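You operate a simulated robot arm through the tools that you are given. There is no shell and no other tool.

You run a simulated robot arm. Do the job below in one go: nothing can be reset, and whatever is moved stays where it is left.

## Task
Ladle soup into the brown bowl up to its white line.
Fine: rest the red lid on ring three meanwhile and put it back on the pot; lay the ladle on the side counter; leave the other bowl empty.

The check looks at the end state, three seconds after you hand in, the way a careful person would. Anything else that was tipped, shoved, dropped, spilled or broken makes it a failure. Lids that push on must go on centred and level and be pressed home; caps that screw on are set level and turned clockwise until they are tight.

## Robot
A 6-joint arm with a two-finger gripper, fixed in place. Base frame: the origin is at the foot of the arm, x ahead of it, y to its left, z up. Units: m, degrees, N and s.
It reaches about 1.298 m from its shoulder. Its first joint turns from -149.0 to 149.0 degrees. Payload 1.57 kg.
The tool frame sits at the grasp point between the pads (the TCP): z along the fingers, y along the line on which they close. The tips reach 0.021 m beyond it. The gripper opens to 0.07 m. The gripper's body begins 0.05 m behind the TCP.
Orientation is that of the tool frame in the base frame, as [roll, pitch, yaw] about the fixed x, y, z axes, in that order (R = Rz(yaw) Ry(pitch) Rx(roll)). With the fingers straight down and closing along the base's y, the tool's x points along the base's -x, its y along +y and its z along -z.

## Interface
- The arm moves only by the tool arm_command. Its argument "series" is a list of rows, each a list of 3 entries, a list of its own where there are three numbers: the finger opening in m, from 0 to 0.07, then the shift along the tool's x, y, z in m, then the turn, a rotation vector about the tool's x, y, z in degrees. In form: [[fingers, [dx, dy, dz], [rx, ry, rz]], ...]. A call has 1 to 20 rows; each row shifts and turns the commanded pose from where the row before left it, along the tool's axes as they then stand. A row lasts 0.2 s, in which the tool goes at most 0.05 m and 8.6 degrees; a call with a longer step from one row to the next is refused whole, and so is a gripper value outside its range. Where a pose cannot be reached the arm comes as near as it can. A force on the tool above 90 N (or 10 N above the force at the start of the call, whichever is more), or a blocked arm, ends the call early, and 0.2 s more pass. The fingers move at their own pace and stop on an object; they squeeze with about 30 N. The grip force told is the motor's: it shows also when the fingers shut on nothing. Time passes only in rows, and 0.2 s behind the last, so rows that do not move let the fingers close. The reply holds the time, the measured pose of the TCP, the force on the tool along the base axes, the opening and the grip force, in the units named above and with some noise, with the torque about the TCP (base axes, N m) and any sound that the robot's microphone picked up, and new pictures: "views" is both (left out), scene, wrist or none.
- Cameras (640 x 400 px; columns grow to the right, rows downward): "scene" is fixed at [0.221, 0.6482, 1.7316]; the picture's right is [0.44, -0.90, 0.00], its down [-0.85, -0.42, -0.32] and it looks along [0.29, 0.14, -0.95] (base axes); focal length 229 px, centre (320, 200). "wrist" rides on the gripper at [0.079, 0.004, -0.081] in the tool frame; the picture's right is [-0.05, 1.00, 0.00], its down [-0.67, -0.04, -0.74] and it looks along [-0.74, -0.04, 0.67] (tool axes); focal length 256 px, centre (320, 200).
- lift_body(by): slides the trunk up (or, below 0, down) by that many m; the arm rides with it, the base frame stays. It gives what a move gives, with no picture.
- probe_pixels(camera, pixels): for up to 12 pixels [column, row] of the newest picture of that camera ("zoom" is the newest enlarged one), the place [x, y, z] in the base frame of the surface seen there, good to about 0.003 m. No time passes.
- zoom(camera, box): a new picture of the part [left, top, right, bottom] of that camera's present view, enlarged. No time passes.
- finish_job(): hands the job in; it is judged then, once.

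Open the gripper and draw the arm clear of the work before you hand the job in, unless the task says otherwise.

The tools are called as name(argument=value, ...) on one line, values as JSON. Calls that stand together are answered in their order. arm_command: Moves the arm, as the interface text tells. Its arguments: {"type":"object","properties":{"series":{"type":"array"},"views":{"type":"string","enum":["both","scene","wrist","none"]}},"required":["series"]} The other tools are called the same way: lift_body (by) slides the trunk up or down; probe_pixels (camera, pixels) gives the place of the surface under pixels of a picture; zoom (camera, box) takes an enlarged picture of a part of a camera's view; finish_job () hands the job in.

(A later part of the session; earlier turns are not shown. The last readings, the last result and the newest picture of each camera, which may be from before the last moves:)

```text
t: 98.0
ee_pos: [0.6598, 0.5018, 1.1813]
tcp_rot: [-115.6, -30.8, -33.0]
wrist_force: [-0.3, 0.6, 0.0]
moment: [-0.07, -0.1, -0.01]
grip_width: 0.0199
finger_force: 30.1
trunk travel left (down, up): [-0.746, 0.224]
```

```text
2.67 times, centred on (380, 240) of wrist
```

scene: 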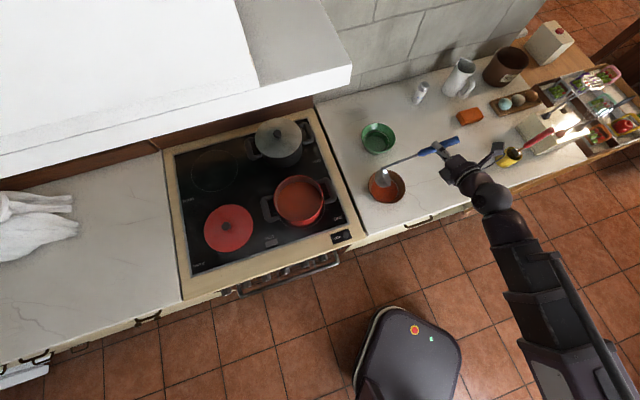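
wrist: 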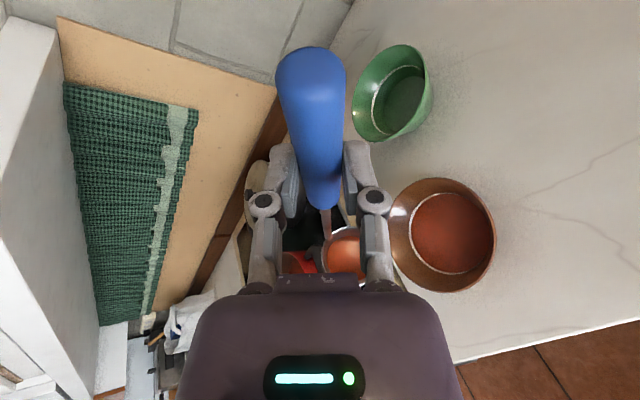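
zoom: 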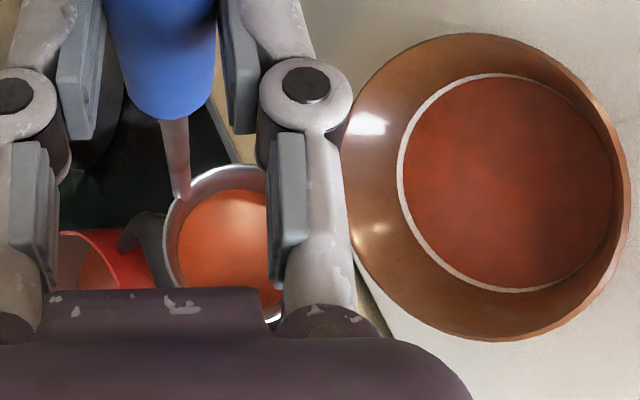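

In the wrist zoom the soup meets the white line all round, at the line's lower edge. One last 4° step will centre it on the line.

arm_command(series=[[0.0, [0.004, 0.0028, -0.0014], [0, 0, 2]], [0.0, [0.003, 0.002, -0.001], [0, 0, 2]], [0.0, [0, 0, 0], [0, 0, 0]], [0.0, [0, 0, 0], [0, 0, 0]]], views="both")

zoom(camera="scene", box=[396, 182, 406, 196])

probe_pixels(camera="scene", pixels=[[384, 197], [390, 195], [394, 190], [395, 186], [388, 197], [386, 198], [392, 193], [393, 188], [387, 195], [391, 191], [397, 187], [396, 190]])

zoom(camera="wrist", box=[380, 170, 500, 300])

```text
t: 99.0
ee_pos: [0.663, 0.4936, 1.1815]
tcp_rot: [-114.7, -27.1, -34.9]
wrist_force: [-0.2, 0.5, -1.5]
moment: [-0.07, -0.06, 0.01]
grip_width: 0.0199
finger_force: 30.2
trunk travel left (down, up): [-0.746, 0.224]
```

scene: 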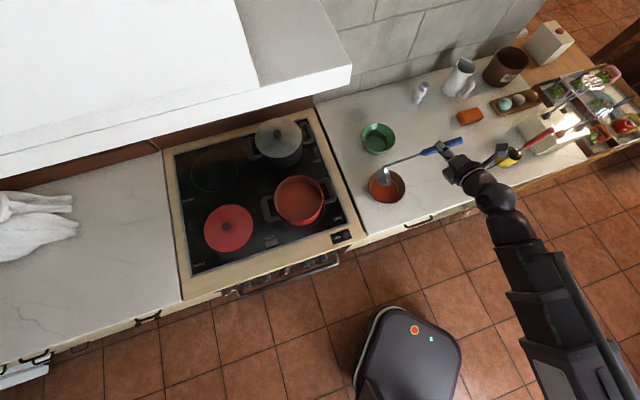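
wrist: 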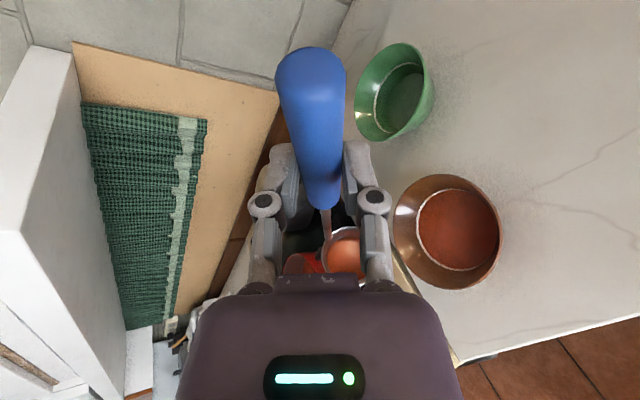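

```text
16.00 times, centred on (401, 189) of scene
```

zoom: 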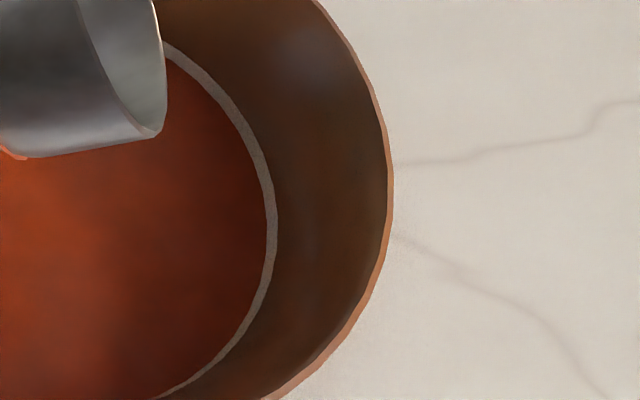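

```text
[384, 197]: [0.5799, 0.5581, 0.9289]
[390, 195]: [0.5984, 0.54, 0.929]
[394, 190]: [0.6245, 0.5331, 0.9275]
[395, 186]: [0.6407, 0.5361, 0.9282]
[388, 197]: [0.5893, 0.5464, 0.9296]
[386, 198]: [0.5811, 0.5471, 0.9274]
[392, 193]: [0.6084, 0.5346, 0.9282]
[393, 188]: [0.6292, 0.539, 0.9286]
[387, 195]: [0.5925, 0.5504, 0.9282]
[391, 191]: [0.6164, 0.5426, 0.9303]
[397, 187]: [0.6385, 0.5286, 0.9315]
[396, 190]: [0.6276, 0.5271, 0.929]
```

```text
3.08 times, centred on (440, 235) of wrist
```

zoom: 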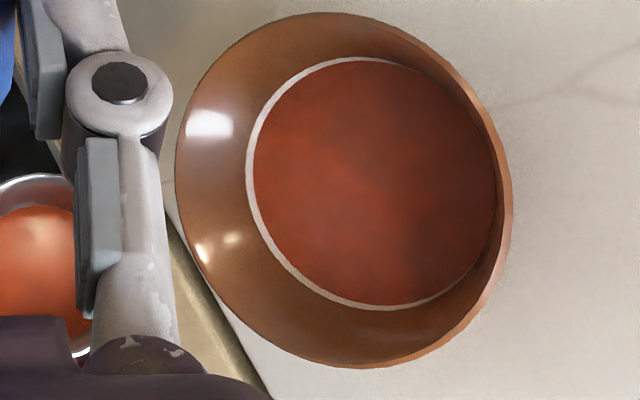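

The soup averages 0.929, right at the white line. I'll roll the ladle upright with the leftover, over the bowl, along the reverse path.

arm_command(series=[[0.0, [-0.0089, -0.0066, 0.0031], [0, 0, -5]], [0.0, [-0.0083, -0.0073, 0.0031], [0, 0, -5]], [0.0, [-0.0076, -0.008, 0.0031], [0, 0, -5]], [0.0, [-0.0084, -0.0096, 0.0021], [0, 0, -5]], [0.0, [-0.0075, -0.0103, 0.0021], [0, 0, -5]], [0.0, [-0.0066, -0.0109, 0.0021], [0, 0, -5]], [0.0, [-0.0065, -0.0121, 0.0012], [0, 0, -5]], [0.0, [-0.0054, -0.0126, 0.0012], [0, 0, -5]], [0.0, [-0.0042, -0.013, 0.0012], [0, 0, -5]], [0.0, [0, 0, 0], [0, 0, -5]], [0.0, [0, 0, 0], [0, 0, -5]], [0.0, [0, 0, 0], [0, 0, -5]], [0.0, [0, 0, 0], [0, 0, 0]]])

zoom(camera="scene", box=[350, 120, 450, 215])

```text
t: 101.8
ee_pos: [0.6011, 0.5905, 1.1818]
tcp_rot: [-178.7, -68.1, 41.9]
wrist_force: [0.4, 0.2, -1.2]
moment: [0.02, 0.01, 0.0]
grip_width: 0.0198
finger_force: 30.0
out of reach, approached as far as the arm can: row 6
trunk travel left (down, up): [-0.746, 0.224]
```

scene: 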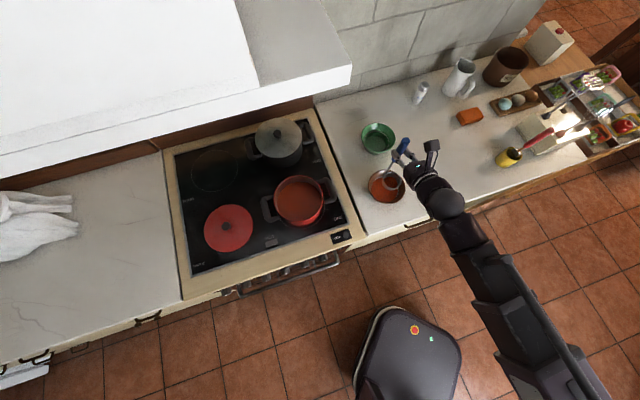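
wrist: 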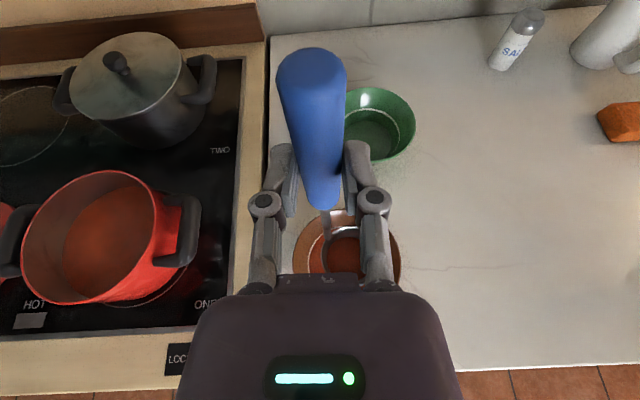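

```text
4.21 times, centred on (400, 168) of scene
```

zoom: 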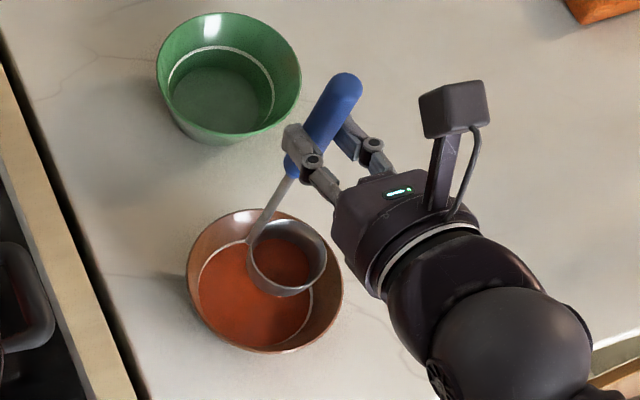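

A little soup is left in the cup. I'll raise and take it back to the pot.

lift_body(by=0.04)

arm_command(series=[[0.0, [0.001, -0.0111, 0.0025], [0.7, 0, -0.28]], [0.0, [0.00204, -0.0222, 0.0051], [1.412, 0, -0.564]], [0.0, [0.00204, -0.0222, 0.0051], [1.412, 0, -0.564]], [0.0, [0.00204, -0.0222, 0.0051], [1.412, 0, -0.564]], [0.0, [0.00204, -0.0222, 0.0051], [1.412, 0, -0.564]], [0.0, [0.00204, -0.0222, 0.0051], [1.412, 0, -0.564]], [0.0, [0.00204, -0.0222, 0.0051], [1.412, 0, -0.564]], [0.0, [0.00204, -0.0222, 0.0051], [1.412, 0, -0.564]], [0.0, [0.00204, -0.0222, 0.0051], [1.412, 0, -0.564]], [0.0, [0.00204, -0.0222, 0.0051], [1.412, 0, -0.564]], [0.0, [0.00204, -0.0222, 0.0051], [1.412, 0, -0.564]], [0.0, [0.00204, -0.0222, 0.0051], [1.412, 0, -0.564]], [0.0, [0.00204, -0.0222, 0.0051], [1.412, 0, -0.564]], [0.0, [0.00204, -0.0222, 0.0051], [1.412, 0, -0.564]], [0.0, [0.001, -0.0111, 0.0025], [0.7, 0, -0.28]], [0.0, [0, 0, 0], [0, 0, 0]]])

zoom(camera="wrist", box=[240, 190, 440, 310])

```text
t: 102.7
ee_pos: [0.6014, 0.5898, 1.2231]
tcp_rot: [-178.6, -68.1, 41.8]
wrist_force: [0.4, -0.9, 0.0]
moment: [0.0, -0.01, -0.01]
grip_width: 0.0197
finger_force: 29.3
trunk travel left (down, up): [-0.786, 0.184]
```

```text
t: 106.1
ee_pos: [0.401, 0.8377, 1.2211]
tcp_rot: [-178.5, -68.5, 62.9]
wrist_force: [0.1, 0.5, -1.7]
moment: [0.02, 0.06, 0.02]
grip_width: 0.0199
finger_force: 29.6
trunk travel left (down, up): [-0.786, 0.184]
```

scene: 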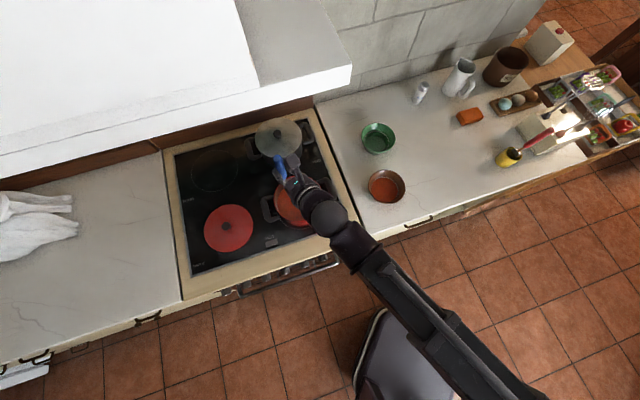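
wrist: 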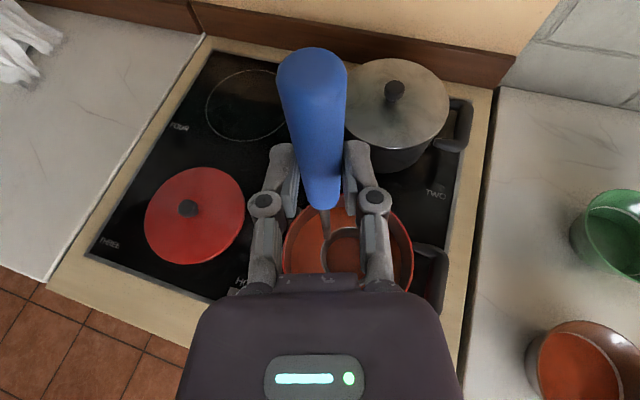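

```text
3.20 times, centred on (340, 250) of wrist
```

zoom: 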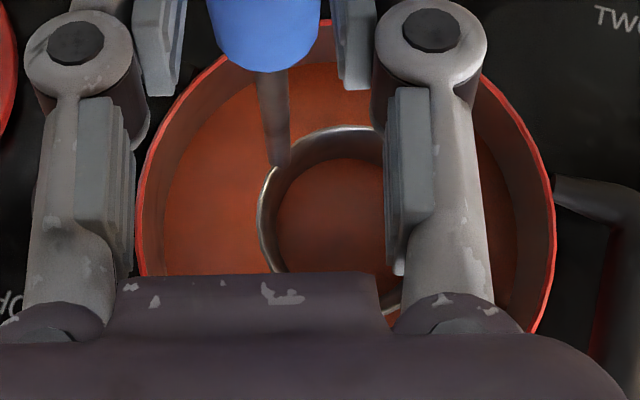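

The leftover covers the cup's floor. I'll pour it back into the pot with the same rolling motion centred on the pot.

arm_command(series=[[0.0, [0, 0, 0], [0, 0, 7.5]], [0.0, [0, 0, 0], [0, 0, 7.5]], [0.0, [0.0064, 0.0195, -0.0018], [0, 0, 7.5]], [0.0, [0.0064, 0.0195, -0.0018], [0, 0, 7.5]], [0.0, [0.0099, 0.0163, -0.0032], [0, 0, 7.5]], [0.0, [0.0099, 0.0163, -0.0032], [0, 0, 7.5]], [0.0, [0.0114, 0.012, -0.0047], [0, 0, 7.5]], [0.0, [0.0114, 0.012, -0.0047], [0, 0, 7.5]]], views="none")

lift_body(by=-0.04)

arm_command(series=[[0.0, [0.0105, 0.0075, -0.006], [0, 0, 7.5]], [0.0, [0.0105, 0.0075, -0.006], [0, 0, 7.5]], [0.0, [0.0076, 0.0045, -0.0077], [0, 0, 7.5]], [0.0, [0.0076, 0.0045, -0.0077], [0, 0, 7.5]], [0.0, [0.0016, 0.0022, -0.006], [0, 0, 6.67]], [0.0, [0.0016, 0.0022, -0.006], [0, 0, 6.67]], [0.0, [0.0016, 0.0022, -0.006], [0, 0, 6.67]], [0.0, [0, 0, 0], [0, 0, 0]], [0.0, [0, 0, 0], [0, 0, 0]], [0.0, [0, 0, 0], [0, 0, 0]]])

zoom(camera="wrist", box=[260, 190, 440, 300])

zoom(camera="scene", box=[240, 100, 420, 240])

```text
t: 107.9
ee_pos: [0.494, 0.7697, 1.2217]
tcp_rot: [-114.4, -26.9, -13.8]
wrist_force: [0.6, -1.0, -1.4]
moment: [-0.09, -0.05, -0.02]
grip_width: 0.02
finger_force: 29.7
out of reach, approached as far as the arm can: row 3
trunk travel left (down, up): [-0.786, 0.184]
```

```text
t: 108.7
ee_pos: [0.4924, 0.7721, 1.1829]
tcp_rot: [-114.5, -27.1, -13.8]
wrist_force: [-0.3, -0.1, -0.3]
moment: [-0.04, -0.08, 0.02]
grip_width: 0.02
finger_force: 30.0
trunk travel left (down, up): [-0.746, 0.224]
```

```text
t: 110.9
ee_pos: [0.5138, 0.7072, 1.1824]
tcp_rot: [-112.8, 19.1, -33.4]
wrist_force: [1.0, 0.7, -0.9]
moment: [-0.07, -0.1, 0.01]
grip_width: 0.02
finger_force: 29.8
trunk travel left (down, up): [-0.746, 0.224]
```

scene: 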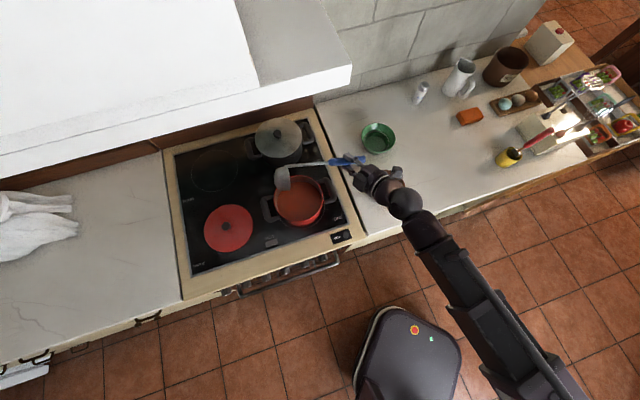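
wrist: 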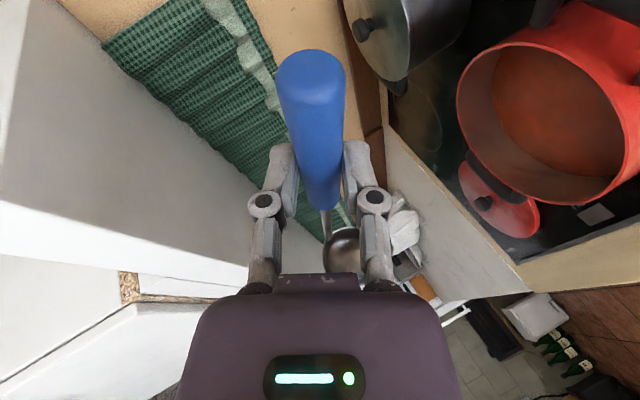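

```text
3.56 times, centred on (350, 245) of wrist
```

zoom: 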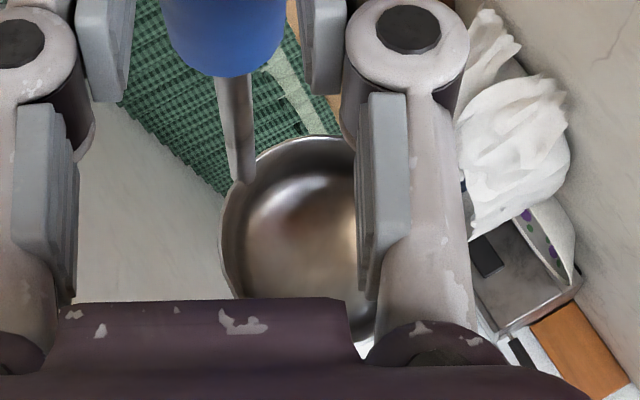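

```text
2.86 times, centred on (330, 170) of scene
```

zoom: 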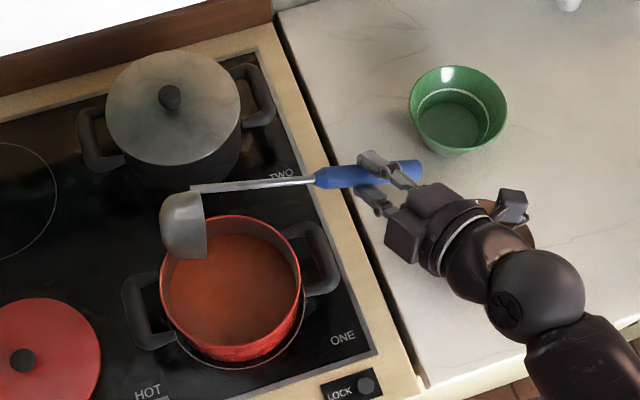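

The cup is empty and nothing landed outside the pot. I'll take the ladle, still tipped, over toward its old spot on the side counter, turning the arm back at this height.

arm_command(series=[[0.0, [0.0283, -0.0079, -0.0058], [0.463, 1.272, 0.54]], [0.0, [0.0283, -0.0079, -0.0058], [0.463, 1.272, 0.54]], [0.0, [0.0283, -0.0079, -0.0058], [0.463, 1.272, 0.54]], [0.0, [0.0283, -0.0079, -0.0058], [0.463, 1.272, 0.54]], [0.0, [0.0283, -0.0079, -0.0058], [0.463, 1.272, 0.54]], [0.0, [0.0283, -0.0079, -0.0058], [0.463, 1.272, 0.54]], [0.0, [0.0283, -0.0079, -0.0058], [0.463, 1.272, 0.54]], [0.0, [0.0283, -0.0079, -0.0058], [0.463, 1.272, 0.54]], [0.0, [0.0283, -0.0079, -0.0058], [0.463, 1.272, 0.54]], [0.0, [0.0283, -0.0079, -0.0058], [0.463, 1.272, 0.54]], [0.0, [0.0283, -0.0079, -0.0058], [0.463, 1.272, 0.54]], [0.0, [0.0283, -0.0079, -0.0058], [0.463, 1.272, 0.54]], [0.0, [0.0283, -0.0079, -0.0058], [0.463, 1.272, 0.54]], [0.0, [0.0283, -0.0079, -0.0058], [0.463, 1.272, 0.54]]])

```text
t: 113.9
ee_pos: [0.7975, 0.3995, 1.1811]
tcp_rot: [-113.3, 19.1, -53.7]
wrist_force: [0.7, 0.5, -1.7]
moment: [-0.09, -0.02, 0.02]
grip_width: 0.0201
finger_force: 29.9
trunk travel left (down, up): [-0.746, 0.224]
```

scene: 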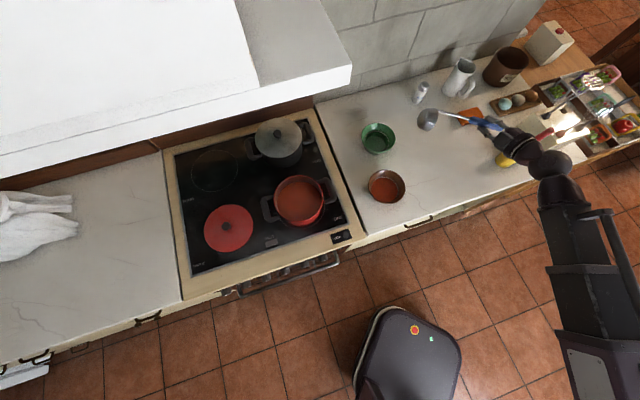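
wrist: 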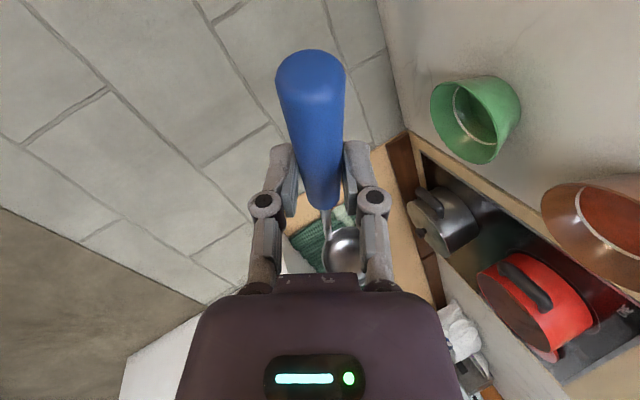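

The ladle is over open counter. I'll roll the remaining 70° so the cup comes up on top, ready to pitch the fingers down.

arm_command(series=[[0.0, [0, 0, 0], [0, 0, 8.5]], [0.0, [0, 0, 0], [0, 0, 8.5]], [0.0, [0, 0, 0], [0, 0, 8.5]], [0.0, [0, 0, 0], [0, 0, 8.5]], [0.0, [0, 0, 0], [0, 0, 8.5]], [0.0, [0, 0, 0], [0, 0, 8.5]], [0.0, [0, 0, 0], [0, 0, 8.5]], [0.0, [0, 0, 0], [0, 0, 8.5]], [0.0, [0, 0, 0], [0, 0, 0]]], views="scene")

```text
t: 115.9
ee_pos: [0.7977, 0.4009, 1.182]
tcp_rot: [-176.8, 67.9, -132.4]
wrist_force: [0.2, 0.3, -1.1]
moment: [-0.08, 0.03, 0.0]
grip_width: 0.0198
finger_force: 30.1
trunk travel left (down, up): [-0.746, 0.224]
```

scene: 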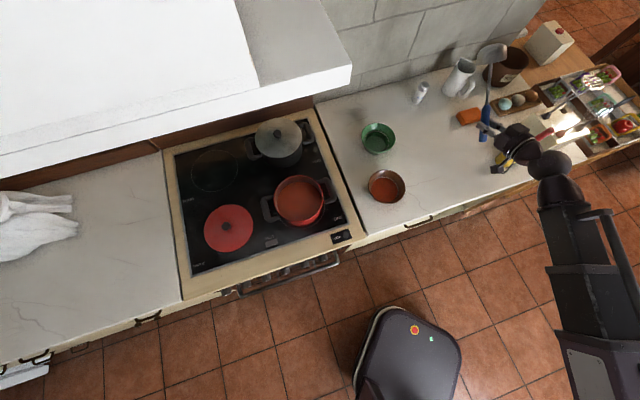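

I'll trim the last 1.3° of roll and pitch the fingers down 48°, pivoting about the wrist, so the ladle comes level.

arm_command(series=[[0.0, [0, 0, 0], [0, 0, 1.3]], [0.0, [0.026, 0, -0.0018], [0, 8, 0]], [0.0, [0.026, 0, -0.0018], [0, 8, 0]], [0.0, [0.026, 0, -0.0018], [0, 8, 0]], [0.0, [0.026, 0, -0.0018], [0, 8, 0]], [0.0, [0.026, 0, -0.0018], [0, 8, 0]], [0.0, [0.026, 0, -0.0018], [0, 8, 0]], [0.0, [0, 0, 0], [0, 0, 0]]])

zoom(camera="scene", box=[410, 90, 550, 200])

```text
t: 117.7
ee_pos: [0.7195, 0.3253, 1.0753]
tcp_rot: [-179.8, 20.1, -135.8]
wrist_force: [-0.7, -0.2, 0.0]
moment: [-0.1, 0.06, -0.01]
grip_width: 0.0197
finger_force: 30.2
out of reach, approached as far as the arm can: row 4
trunk travel left (down, up): [-0.746, 0.224]
```

scene: 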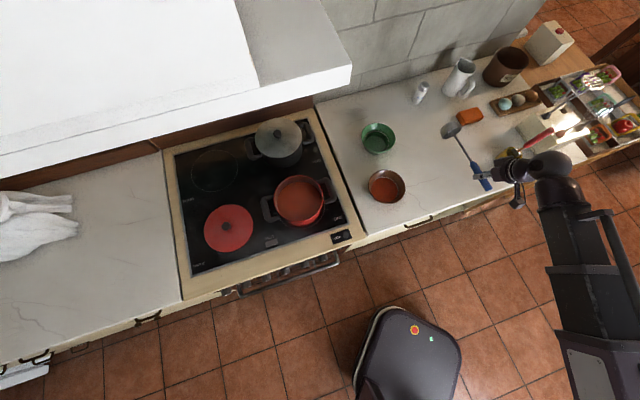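
wrist: 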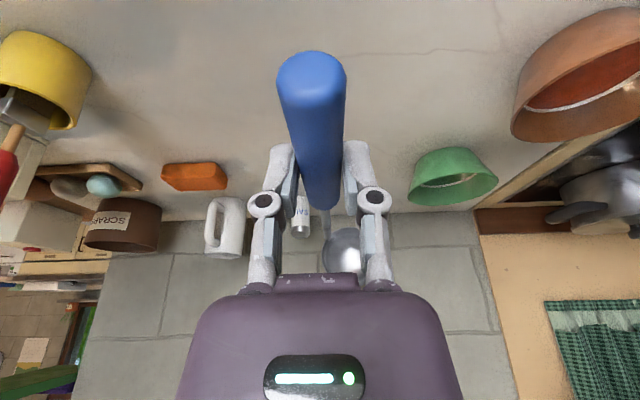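

```text
3.64 times, centred on (480, 145) of scene
```

zoom: 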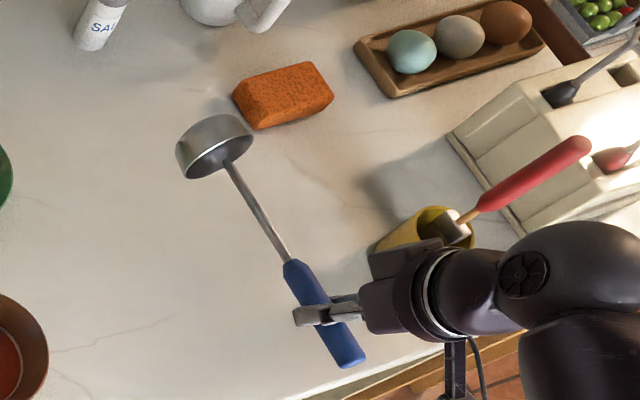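

The tool is back at its grasp orientation (pitch 20.1°, yaw −135.8°). I'll probe along the handle and stem to see whether the ladle itself is level.

probe_pixels(camera="zoom", pixels=[[345, 350], [338, 335], [300, 283], [295, 272], [275, 235], [255, 200], [235, 170], [250, 140], [180, 150], [215, 118], [215, 170], [245, 187]])

probe_pixels(camera="wrist", pixels=[[310, 60], [310, 75], [312, 100], [316, 140], [319, 180], [322, 200], [325, 220], [345, 250], [335, 235], [300, 80]])

```text
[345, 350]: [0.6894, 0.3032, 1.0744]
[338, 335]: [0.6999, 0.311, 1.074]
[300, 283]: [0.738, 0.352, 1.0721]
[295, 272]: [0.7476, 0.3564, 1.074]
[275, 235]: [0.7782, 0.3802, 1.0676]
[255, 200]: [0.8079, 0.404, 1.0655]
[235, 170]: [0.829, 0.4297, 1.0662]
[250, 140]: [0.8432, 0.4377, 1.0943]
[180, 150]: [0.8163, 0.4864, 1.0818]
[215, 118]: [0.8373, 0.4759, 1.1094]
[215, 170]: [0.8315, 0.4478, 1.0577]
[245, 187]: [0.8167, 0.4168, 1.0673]
```

```text
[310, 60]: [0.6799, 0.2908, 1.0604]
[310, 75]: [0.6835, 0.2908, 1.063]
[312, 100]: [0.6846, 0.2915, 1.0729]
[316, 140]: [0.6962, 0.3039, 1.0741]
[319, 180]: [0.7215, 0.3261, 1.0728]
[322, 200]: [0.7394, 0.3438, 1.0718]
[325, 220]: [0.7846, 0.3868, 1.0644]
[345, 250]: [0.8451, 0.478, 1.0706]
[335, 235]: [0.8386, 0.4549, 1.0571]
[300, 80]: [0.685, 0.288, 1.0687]
```

The ladle is level to about 1°. I'll move it forward to its original spot at TCP (0.806, 0.359) and then lower it.

arm_command(series=[[0.0, [-0.0268, -0.0121, 0.0098], [0, 0, 0]], [0.0, [-0.0268, -0.0121, 0.0098], [0, 0, 0]], [0.0, [-0.0268, -0.0122, 0.0097], [0, 0, 0]], [0.0, [0, 0, 0], [0, 0, 0]]], views="none")

lift_body(by=-0.12)

arm_command(series=[[0.0, [0, 0, 0], [0, 0, 0]]])

zoom(camera="scene", box=[410, 110, 520, 200])

```text
t: 118.7
ee_pos: [0.8052, 0.3583, 1.0765]
tcp_rot: [-179.9, 20.1, -135.8]
wrist_force: [-0.6, -1.2, -0.8]
moment: [-0.07, 0.07, -0.01]
grip_width: 0.0197
finger_force: 30.0
trunk travel left (down, up): [-0.746, 0.224]
```

```text
t: 120.2
ee_pos: [0.8062, 0.3583, 0.957]
tcp_rot: [-179.9, 20.1, -135.8]
wrist_force: [0.6, -0.6, -0.5]
moment: [-0.12, 0.08, -0.03]
grip_width: 0.0199
finger_force: 29.5
trunk travel left (down, up): [-0.626, 0.344]
```

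```text
t: 120.6
ee_pos: [0.8049, 0.3587, 0.9561]
tcp_rot: [-179.9, 20.1, -135.8]
wrist_force: [-0.1, -0.4, -0.4]
moment: [-0.08, 0.1, 0.01]
grip_width: 0.0198
finger_force: 30.4
trunk travel left (down, up): [-0.626, 0.344]
```

scene: 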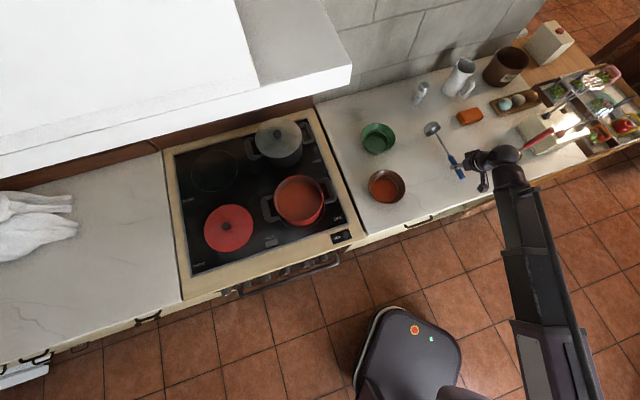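
wrist: 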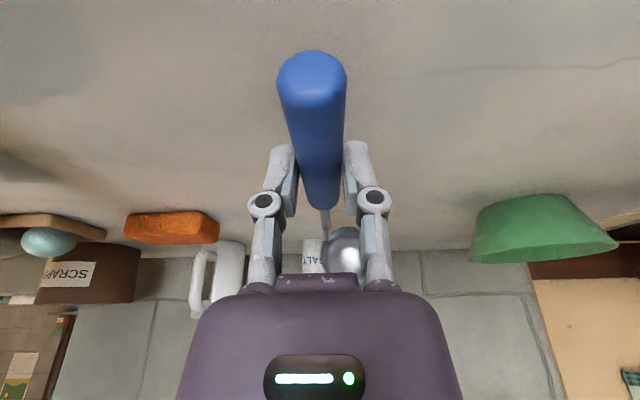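

```text
4.44 times, centred on (465, 155) of scene
```

zoom: 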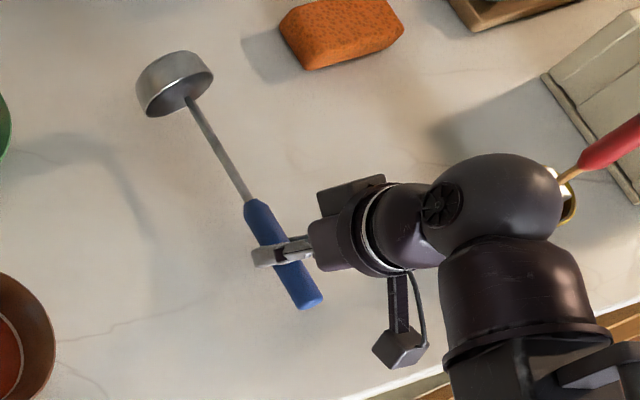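

The ladle is 3 cm above its spot. I'll lower 25 mm, then feel for the counter in 2–3 mm steps.

lift_body(by=-0.025)

lift_body(by=-0.004)

lift_body(by=-0.002)

arm_command(series=[[0.0, [0, 0, 0], [0, 0, 0]]], views="none")

```text
t: 121.3
ee_pos: [0.8057, 0.3601, 0.9309]
tcp_rot: [-179.9, 20.2, -135.8]
wrist_force: [0.4, -0.2, -0.2]
moment: [-0.08, 0.07, 0.02]
grip_width: 0.0199
finger_force: 29.6
trunk travel left (down, up): [-0.601, 0.369]
```

```text
t: 121.8
ee_pos: [0.8048, 0.3584, 0.9266]
tcp_rot: [-180.0, 20.1, -135.8]
wrist_force: [0.4, 0.1, -0.7]
moment: [-0.07, 0.03, -0.02]
grip_width: 0.02
finger_force: 29.8
trunk travel left (down, up): [-0.597, 0.373]
```

```text
t: 122.4
ee_pos: [0.8049, 0.3575, 0.925]
tcp_rot: [-180.0, 20.2, -135.8]
wrist_force: [0.1, 0.2, 1.1]
moment: [0.19, -0.16, 0.0]
grip_width: 0.0201
finger_force: 30.4
trunk travel left (down, up): [-0.595, 0.375]
```

```text
t: 122.8
ee_pos: [0.8057, 0.3583, 0.9249]
tcp_rot: [-179.9, 20.1, -135.8]
wrist_force: [1.2, 0.3, 1.0]
moment: [0.21, -0.18, -0.01]
grip_width: 0.0197
finger_force: 29.7
trunk travel left (down, up): [-0.595, 0.375]
```

The moment reversed, so the cup is resting on the counter and the handle is within 1–2 mm of it. I'll open the fingers gently.

arm_command(series=[[0.024, [0, 0, 0], [0, 0, 0]], [0.035, [0, 0, 0], [0, 0, 0]], [0.05, [0, 0, 0], [0, 0, 0]], [0.05, [0, 0, 0], [0, 0, 0]]])

lift_body(by=0.06)

arm_command(series=[[0.05, [0, 0, 0], [0, 0, 0]]])

zoom(camera="scene", box=[410, 110, 520, 200])

```text
t: 123.8
ee_pos: [0.806, 0.3578, 0.925]
tcp_rot: [-180.0, 20.0, -135.8]
wrist_force: [-0.6, 0.6, -0.2]
moment: [0.01, -0.02, 0.01]
grip_width: 0.0499
finger_force: 0.1
trunk travel left (down, up): [-0.595, 0.375]
```

scene: 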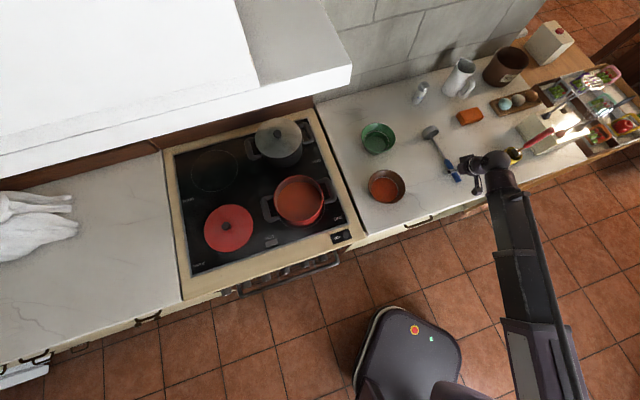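
wrist: 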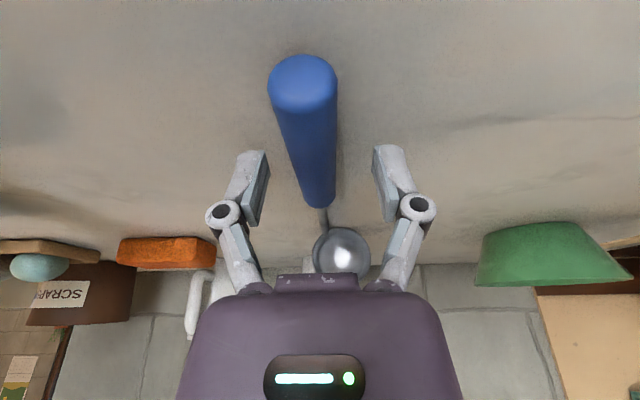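

```text
t: 124.8
ee_pos: [0.8067, 0.3593, 0.9851]
tcp_rot: [-179.9, 20.2, -135.8]
wrist_force: [-0.1, -0.4, -0.3]
moment: [0.04, 0.03, 0.02]
grip_width: 0.05
finger_force: 0.0
trunk travel left (down, up): [-0.655, 0.315]
```

```text
t: 125.2
ee_pos: [0.805, 0.3593, 0.9853]
tcp_rot: [-179.9, 20.2, -135.8]
wrist_force: [-0.6, 0.2, -0.4]
moment: [0.0, 0.01, -0.03]
grip_width: 0.05
finger_force: 0.0
trunk travel left (down, up): [-0.655, 0.315]
```

scene: 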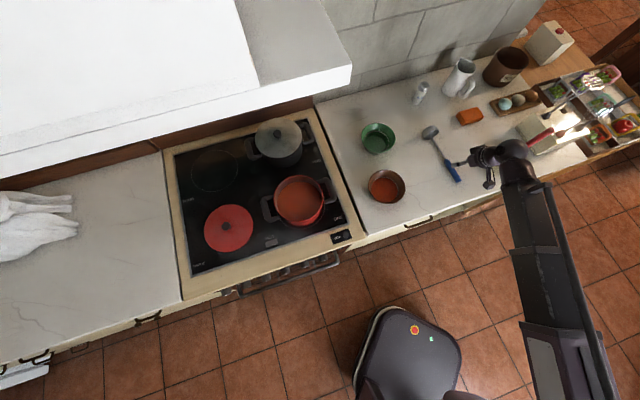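
wrist: 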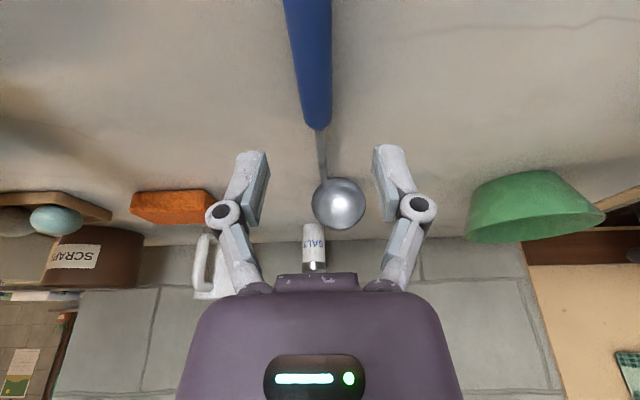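

```text
4.44 times, centred on (465, 155) of scene
```

zoom: 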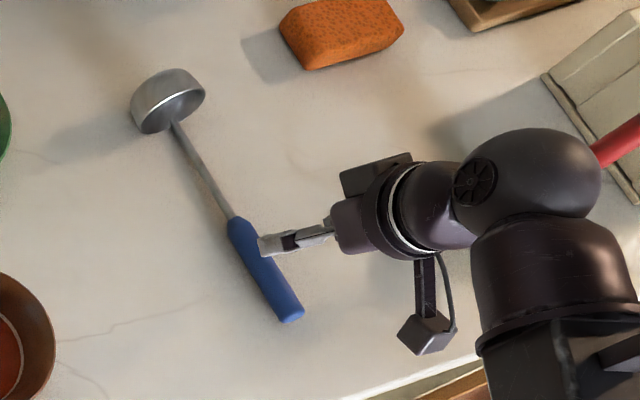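

The ladle is lying on the counter and is free of the gripper. I'll raise the arm and straighten the tool to point straight down for the lid.

lift_body(by=0.13)

arm_command(series=[[0.06, [0.0203, 0, -0.0012], [0, 6.67, 0]], [0.06, [0.0203, 0, -0.0012], [0, 6.67, 0]], [0.06, [0.0203, 0, -0.0012], [0, 6.67, 0]], [0.06, [0, 0, 0], [0, 0, 7.37]], [0.06, [0, 0, 0], [0, 0, 7.37]], [0.06, [0, 0, 0], [0, 0, 7.37]], [0.06, [0, 0, 0], [0, 0, 7.37]], [0.06, [0, 0, 0], [0, 0, 7.37]], [0.06, [0, 0, 0], [0, 0, 7.37]]], views="scene")

zoom(camera="scene", box=[350, 110, 480, 210])

```text
t: 126.8
ee_pos: [0.8065, 0.3588, 1.1145]
tcp_rot: [-179.9, 20.1, -135.9]
wrist_force: [0.2, 0.0, 0.0]
moment: [0.02, 0.03, 0.01]
grip_width: 0.05
finger_force: 0.0
trunk travel left (down, up): [-0.785, 0.185]
```

```text
t: 128.8
ee_pos: [0.7619, 0.3179, 1.1041]
tcp_rot: [-180.0, 0.1, 179.8]
wrist_force: [-1.3, -0.3, 0.2]
moment: [0.02, 0.02, 0.02]
grip_width: 0.0599
finger_force: 0.1
trunk travel left (down, up): [-0.785, 0.185]
```

scene: 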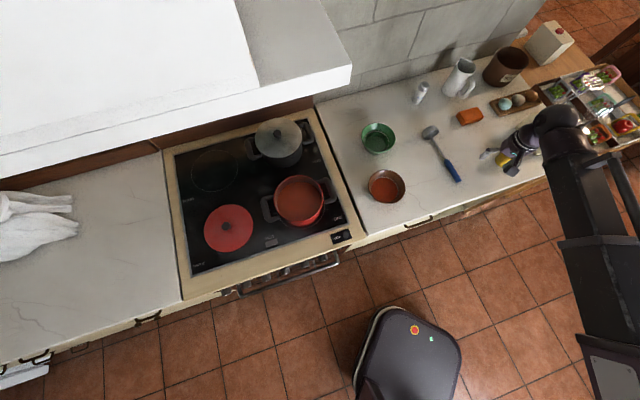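

```text
4.00 times, centred on (415, 160) of scene
```

zoom: 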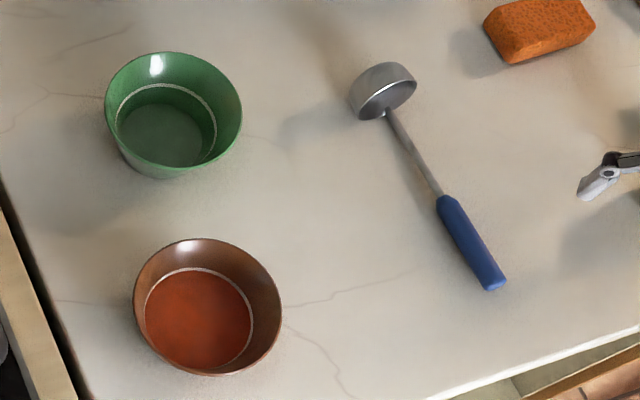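

The counter is clean, the ladle lies flat and the green bowl is empty. I'll recheck the brown bowl's level with an unobstructed view.

zoom(camera="scene", box=[360, 163, 416, 209])

probe_pixels(camera="scene", pixels=[[386, 190], [382, 195], [392, 186], [386, 180], [385, 198], [378, 186], [390, 193], [380, 190], [388, 184], [384, 185], [394, 190], [383, 180]])

```text
8.70 times, centred on (388, 186) of scene
```

zoom: 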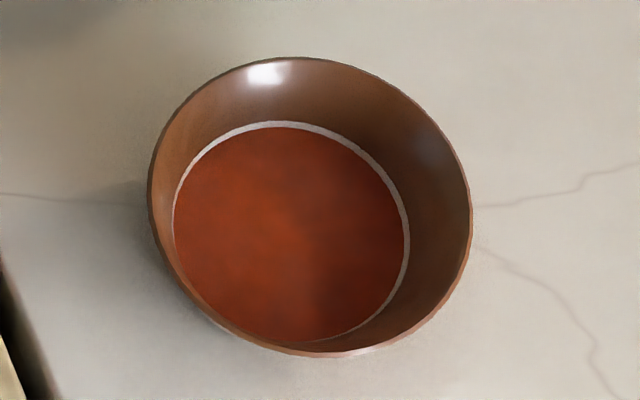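

```text
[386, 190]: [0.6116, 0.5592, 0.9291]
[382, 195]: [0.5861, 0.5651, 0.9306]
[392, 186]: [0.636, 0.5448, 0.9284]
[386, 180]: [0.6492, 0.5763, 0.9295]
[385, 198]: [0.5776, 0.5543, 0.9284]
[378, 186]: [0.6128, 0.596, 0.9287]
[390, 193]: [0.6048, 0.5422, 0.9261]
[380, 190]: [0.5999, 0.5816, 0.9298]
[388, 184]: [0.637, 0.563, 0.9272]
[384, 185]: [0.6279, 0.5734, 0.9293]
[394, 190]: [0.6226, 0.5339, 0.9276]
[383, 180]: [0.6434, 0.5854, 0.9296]
```

The soup sits on the white line (0.929). I'll go back for the lid on ring three.

arm_command(series=[[0.07, [0.02685, 0.0352, 0], [0, 0, 0]], [0.07, [0.02685, 0.0352, 0], [0, 0, 0]], [0.07, [0.02685, 0.0352, 0], [0, 0, 0]], [0.07, [0.02685, 0.0352, 0], [0, 0, 0]], [0.07, [0.02685, 0.0352, 0], [0, 0, 0]], [0.07, [0.02685, 0.0352, 0], [0, 0, 0]], [0.07, [0.02685, 0.0352, 0], [0, 0, 0]], [0.07, [0.02685, 0.0352, 0], [0, 0, 0]], [0.07, [0.02685, 0.0352, 0], [0, 0, 0]], [0.07, [0.02685, 0.0352, 0], [0, 0, 0]], [0.07, [0.02685, 0.0352, 0], [0, 0, 0]], [0.07, [0.02685, 0.0352, 0], [0, 0, 0]], [0.07, [0.02685, 0.0352, 0], [0, 0, 0]], [0.07, [0.02685, 0.0352, 0], [0, 0, 0]], [0.07, [0.02685, 0.0352, 0], [0, 0, 0]], [0.07, [0.02685, 0.0352, 0], [0, 0, 0]], [0.07, [0.02685, 0.0352, 0], [0, 0, 0]], [0.07, [0.02685, 0.0352, 0], [0, 0, 0]], [0.07, [0.02685, 0.0352, 0], [0, 0, 0]], [0.07, [0.02685, 0.0352, 0], [0, 0, 0]]])

```text
t: 132.9
ee_pos: [0.2272, 1.0232, 1.1045]
tcp_rot: [180.0, 0.2, 180.0]
wrist_force: [-0.5, 0.4, -0.1]
moment: [0.01, -0.03, -0.01]
grip_width: 0.0698
finger_force: 0.1
trunk travel left (down, up): [-0.785, 0.185]
```

scene: 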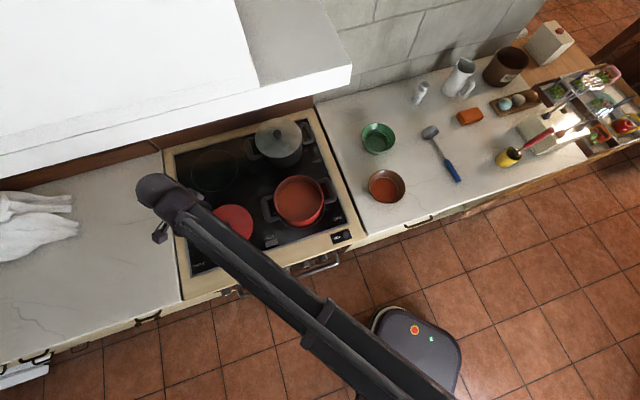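
wrist: 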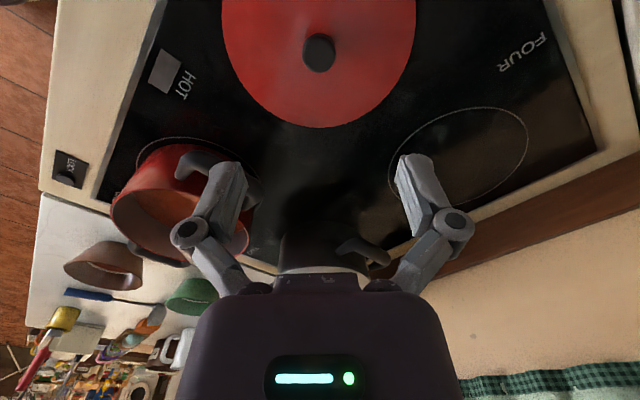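

I'm over the lid. I'll correct 2 mm in x and lower most of the way.

arm_command(series=[[0.06, [0.0022, -0.001, 0], [0, -0.1, 0]]], views="none")

lift_body(by=-0.14)

arm_command(series=[[0.05, [0, 0, 0], [0, 0, 0]]], views="wrist")

```text
t: 133.3
ee_pos: [0.2242, 1.0219, 1.1041]
tcp_rot: [180.0, 0.2, 179.9]
wrist_force: [0.0, 0.5, -0.7]
moment: [-0.01, -0.01, -0.01]
grip_width: 0.0598
finger_force: 0.0
trunk travel left (down, up): [-0.785, 0.185]
```

```text
t: 135.0
ee_pos: [0.2259, 1.0204, 0.9631]
tcp_rot: [180.0, 0.2, -180.0]
wrist_force: [0.8, -0.5, 0.2]
moment: [-0.01, -0.02, -0.02]
grip_width: 0.0601
finger_force: 0.1
trunk travel left (down, up): [-0.645, 0.325]
```

```text
t: 135.4
ee_pos: [0.2244, 1.02, 0.965]
tcp_rot: [-180.0, 0.2, -180.0]
wrist_force: [0.1, 0.2, -0.1]
moment: [-0.02, 0.01, 0.04]
grip_width: 0.0499
finger_force: 0.1
trunk travel left (down, up): [-0.645, 0.325]
```

wrist: 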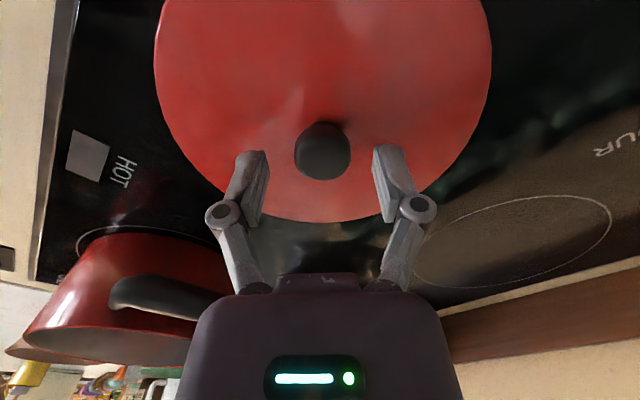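

The knob at (322,150) is centred between the fingers. I'll lower the last 19 mm and close on it.

arm_command(series=[[0.05, [0, 0.001, 0], [0, 0, 0]]], views="none")

lift_body(by=-0.019)

arm_command(series=[[0.03, [0, 0, 0], [0, 0, 0]], [0.0, [0, 0, 0], [0, 0, 0]], [0.0, [0, 0, 0], [0, 0, 0]], [0.0, [0, 0, 0], [0, 0, 0]]], views="wrist")

```text
t: 135.8
ee_pos: [0.2244, 1.0223, 0.9633]
tcp_rot: [180.0, 0.2, 180.0]
wrist_force: [0.9, -0.3, -1.3]
moment: [0.0, 0.0, 0.01]
grip_width: 0.0502
finger_force: 0.0
trunk travel left (down, up): [-0.645, 0.325]
```

```text
t: 136.5
ee_pos: [0.2252, 1.0207, 0.9454]
tcp_rot: [-180.0, 0.2, -179.9]
wrist_force: [-0.4, 0.2, -0.7]
moment: [0.01, 0.02, -0.01]
grip_width: 0.0498
finger_force: 0.1
trunk travel left (down, up): [-0.626, 0.344]
```

```text
t: 137.5
ee_pos: [0.225, 1.0223, 0.9446]
tcp_rot: [180.0, 0.1, -180.0]
wrist_force: [0.8, 0.5, 0.2]
moment: [0.02, 0.01, 0.0]
grip_width: 0.0273
finger_force: 30.4
trunk travel left (down, up): [-0.626, 0.344]
```

wrist: 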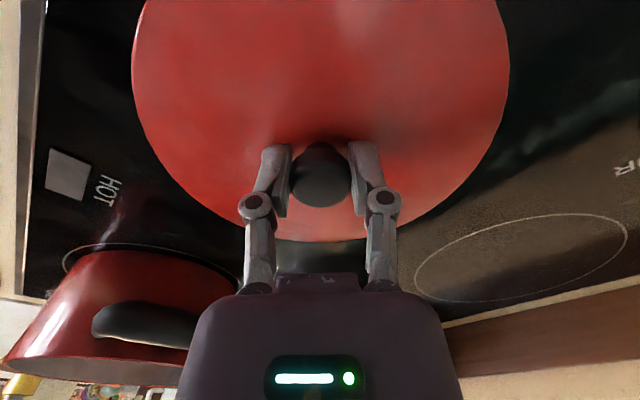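

The knob is gripped again. I'll lift the lid 0.15 m and carry it back over the pot.

lift_body(by=0.15)

arm_command(series=[[0.0, [-0.0239, -0.024, 0], [0, 0, 0]], [0.0, [-0.0239, -0.024, 0], [0, 0, 0]], [0.0, [-0.0239, -0.024, 0], [0, 0, 0]], [0.0, [-0.0239, -0.024, 0], [0, 0, 0]], [0.0, [-0.0239, -0.024, 0], [0, 0, 0]], [0.0, [-0.0239, -0.024, 0], [0, 0, 0]], [0.0, [-0.0239, -0.024, 0], [0, 0, 0]], [0.0, [-0.0239, -0.024, 0], [0, 0, 0]], [0.0, [0, 0, 0], [0, 0, 0]]])

```text
t: 139.2
ee_pos: [0.2246, 1.0224, 1.0937]
tcp_rot: [-180.0, 0.2, 180.0]
wrist_force: [-0.8, -0.4, -1.3]
moment: [-0.01, 0.0, -0.02]
grip_width: 0.0271
finger_force: 30.1
trunk travel left (down, up): [-0.776, 0.194]
```

```text
t: 141.2
ee_pos: [0.416, 0.8288, 1.0954]
tcp_rot: [180.0, 0.2, -180.0]
wrist_force: [-0.7, 0.4, -1.4]
moment: [-0.02, 0.05, -0.01]
grip_width: 0.0273
finger_force: 30.4
trunk travel left (down, up): [-0.776, 0.194]
```

scene: 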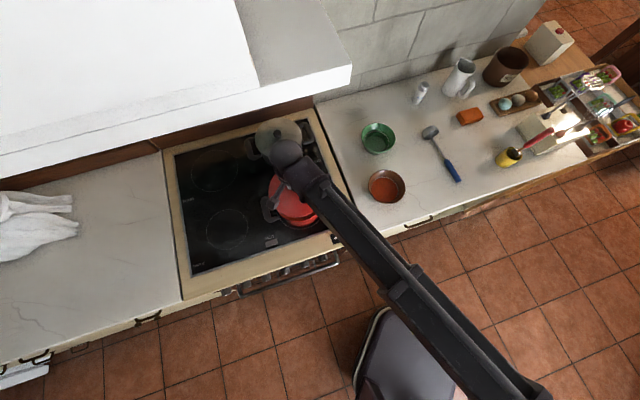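
wrist: 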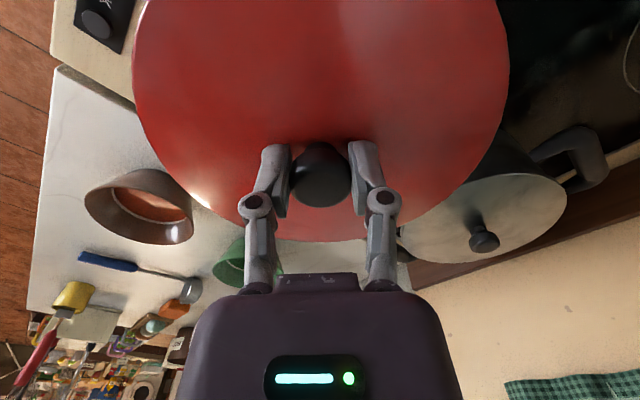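

I'm back at the lid's home xy. The original seat is 0.069–0.070 m below, so I'll lower most of it and then finish in small steps watching the force.

lift_body(by=-0.055)

lift_body(by=-0.008)

lift_body(by=-0.004)

arm_command(series=[[0.0, [0, 0, 0], [0, 0, 0]]])

zoom(camera="scene", box=[250, 160, 350, 240])

```text
t: 142.2
ee_pos: [0.4165, 0.8295, 1.0399]
tcp_rot: [-180.0, 0.2, -180.0]
wrist_force: [-0.6, 0.2, -2.2]
moment: [0.0, 0.0, -0.02]
grip_width: 0.0272
finger_force: 29.5
trunk travel left (down, up): [-0.721, 0.249]
```

```text
t: 142.8
ee_pos: [0.4166, 0.8282, 1.0321]
tcp_rot: [-180.0, 0.2, -180.0]
wrist_force: [0.2, -0.1, -1.0]
moment: [-0.01, 0.02, -0.02]
grip_width: 0.027
finger_force: 29.7
trunk travel left (down, up): [-0.713, 0.257]
```

```text
t: 143.3
ee_pos: [0.4159, 0.8299, 1.0268]
tcp_rot: [179.9, 0.2, 180.0]
wrist_force: [0.2, 0.1, -1.4]
moment: [0.0, 0.0, -0.02]
grip_width: 0.027
finger_force: 29.9
trunk travel left (down, up): [-0.709, 0.261]
```

```text
t: 143.7
ee_pos: [0.4166, 0.8304, 1.0272]
tcp_rot: [180.0, 0.3, 180.0]
wrist_force: [0.3, 0.2, -0.7]
moment: [-0.02, 0.01, -0.02]
grip_width: 0.0269
finger_force: 29.9
trunk travel left (down, up): [-0.709, 0.261]
```

scene: 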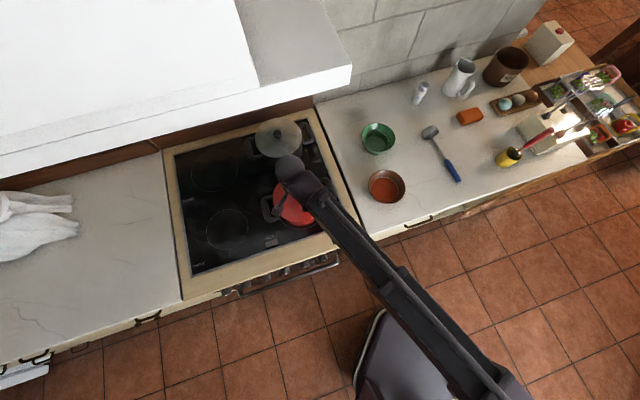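
wrist: 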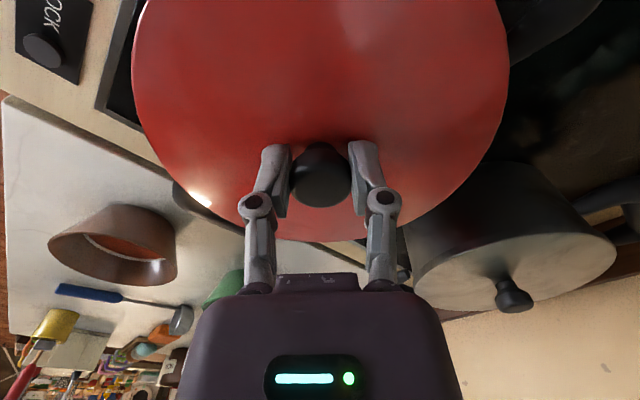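

```text
5.00 times, centred on (300, 200) of scene
```

zoom: 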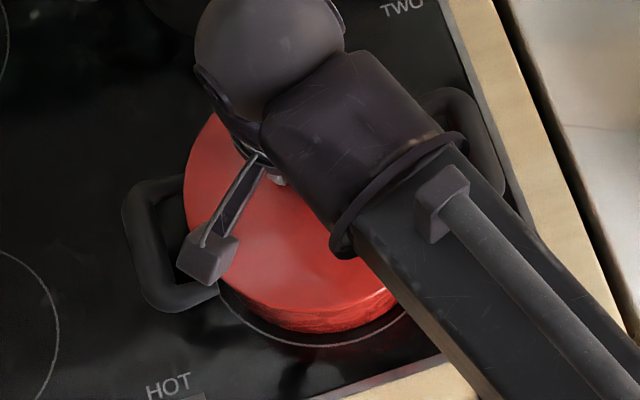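

There is no contact yet and the lid looks centred on the pot. I'll go down 2 mm more, then 1–2 mm more, checking the force.

lift_body(by=-0.002)

lift_body(by=-0.001)

lift_body(by=-0.001)

```text
t: 144.2
ee_pos: [0.4166, 0.8284, 1.025]
tcp_rot: [180.0, 0.2, -180.0]
wrist_force: [0.2, -0.1, -1.4]
moment: [0.0, 0.03, 0.01]
grip_width: 0.0272
finger_force: 30.3
trunk travel left (down, up): [-0.707, 0.263]
```

```text
t: 144.7
ee_pos: [0.4158, 0.8295, 1.0246]
tcp_rot: [-179.9, 0.2, 179.9]
wrist_force: [-0.1, -0.4, -1.6]
moment: [0.01, -0.05, -0.01]
grip_width: 0.0274
finger_force: 30.1
trunk travel left (down, up): [-0.706, 0.264]
```

```text
t: 145.2
ee_pos: [0.4163, 0.8299, 1.0246]
tcp_rot: [179.9, 0.3, -180.0]
wrist_force: [1.9, 4.3, 13.3]
moment: [-0.01, 0.14, -0.01]
grip_width: 0.0272
finger_force: 30.5
trunk travel left (down, up): [-0.705, 0.265]
```

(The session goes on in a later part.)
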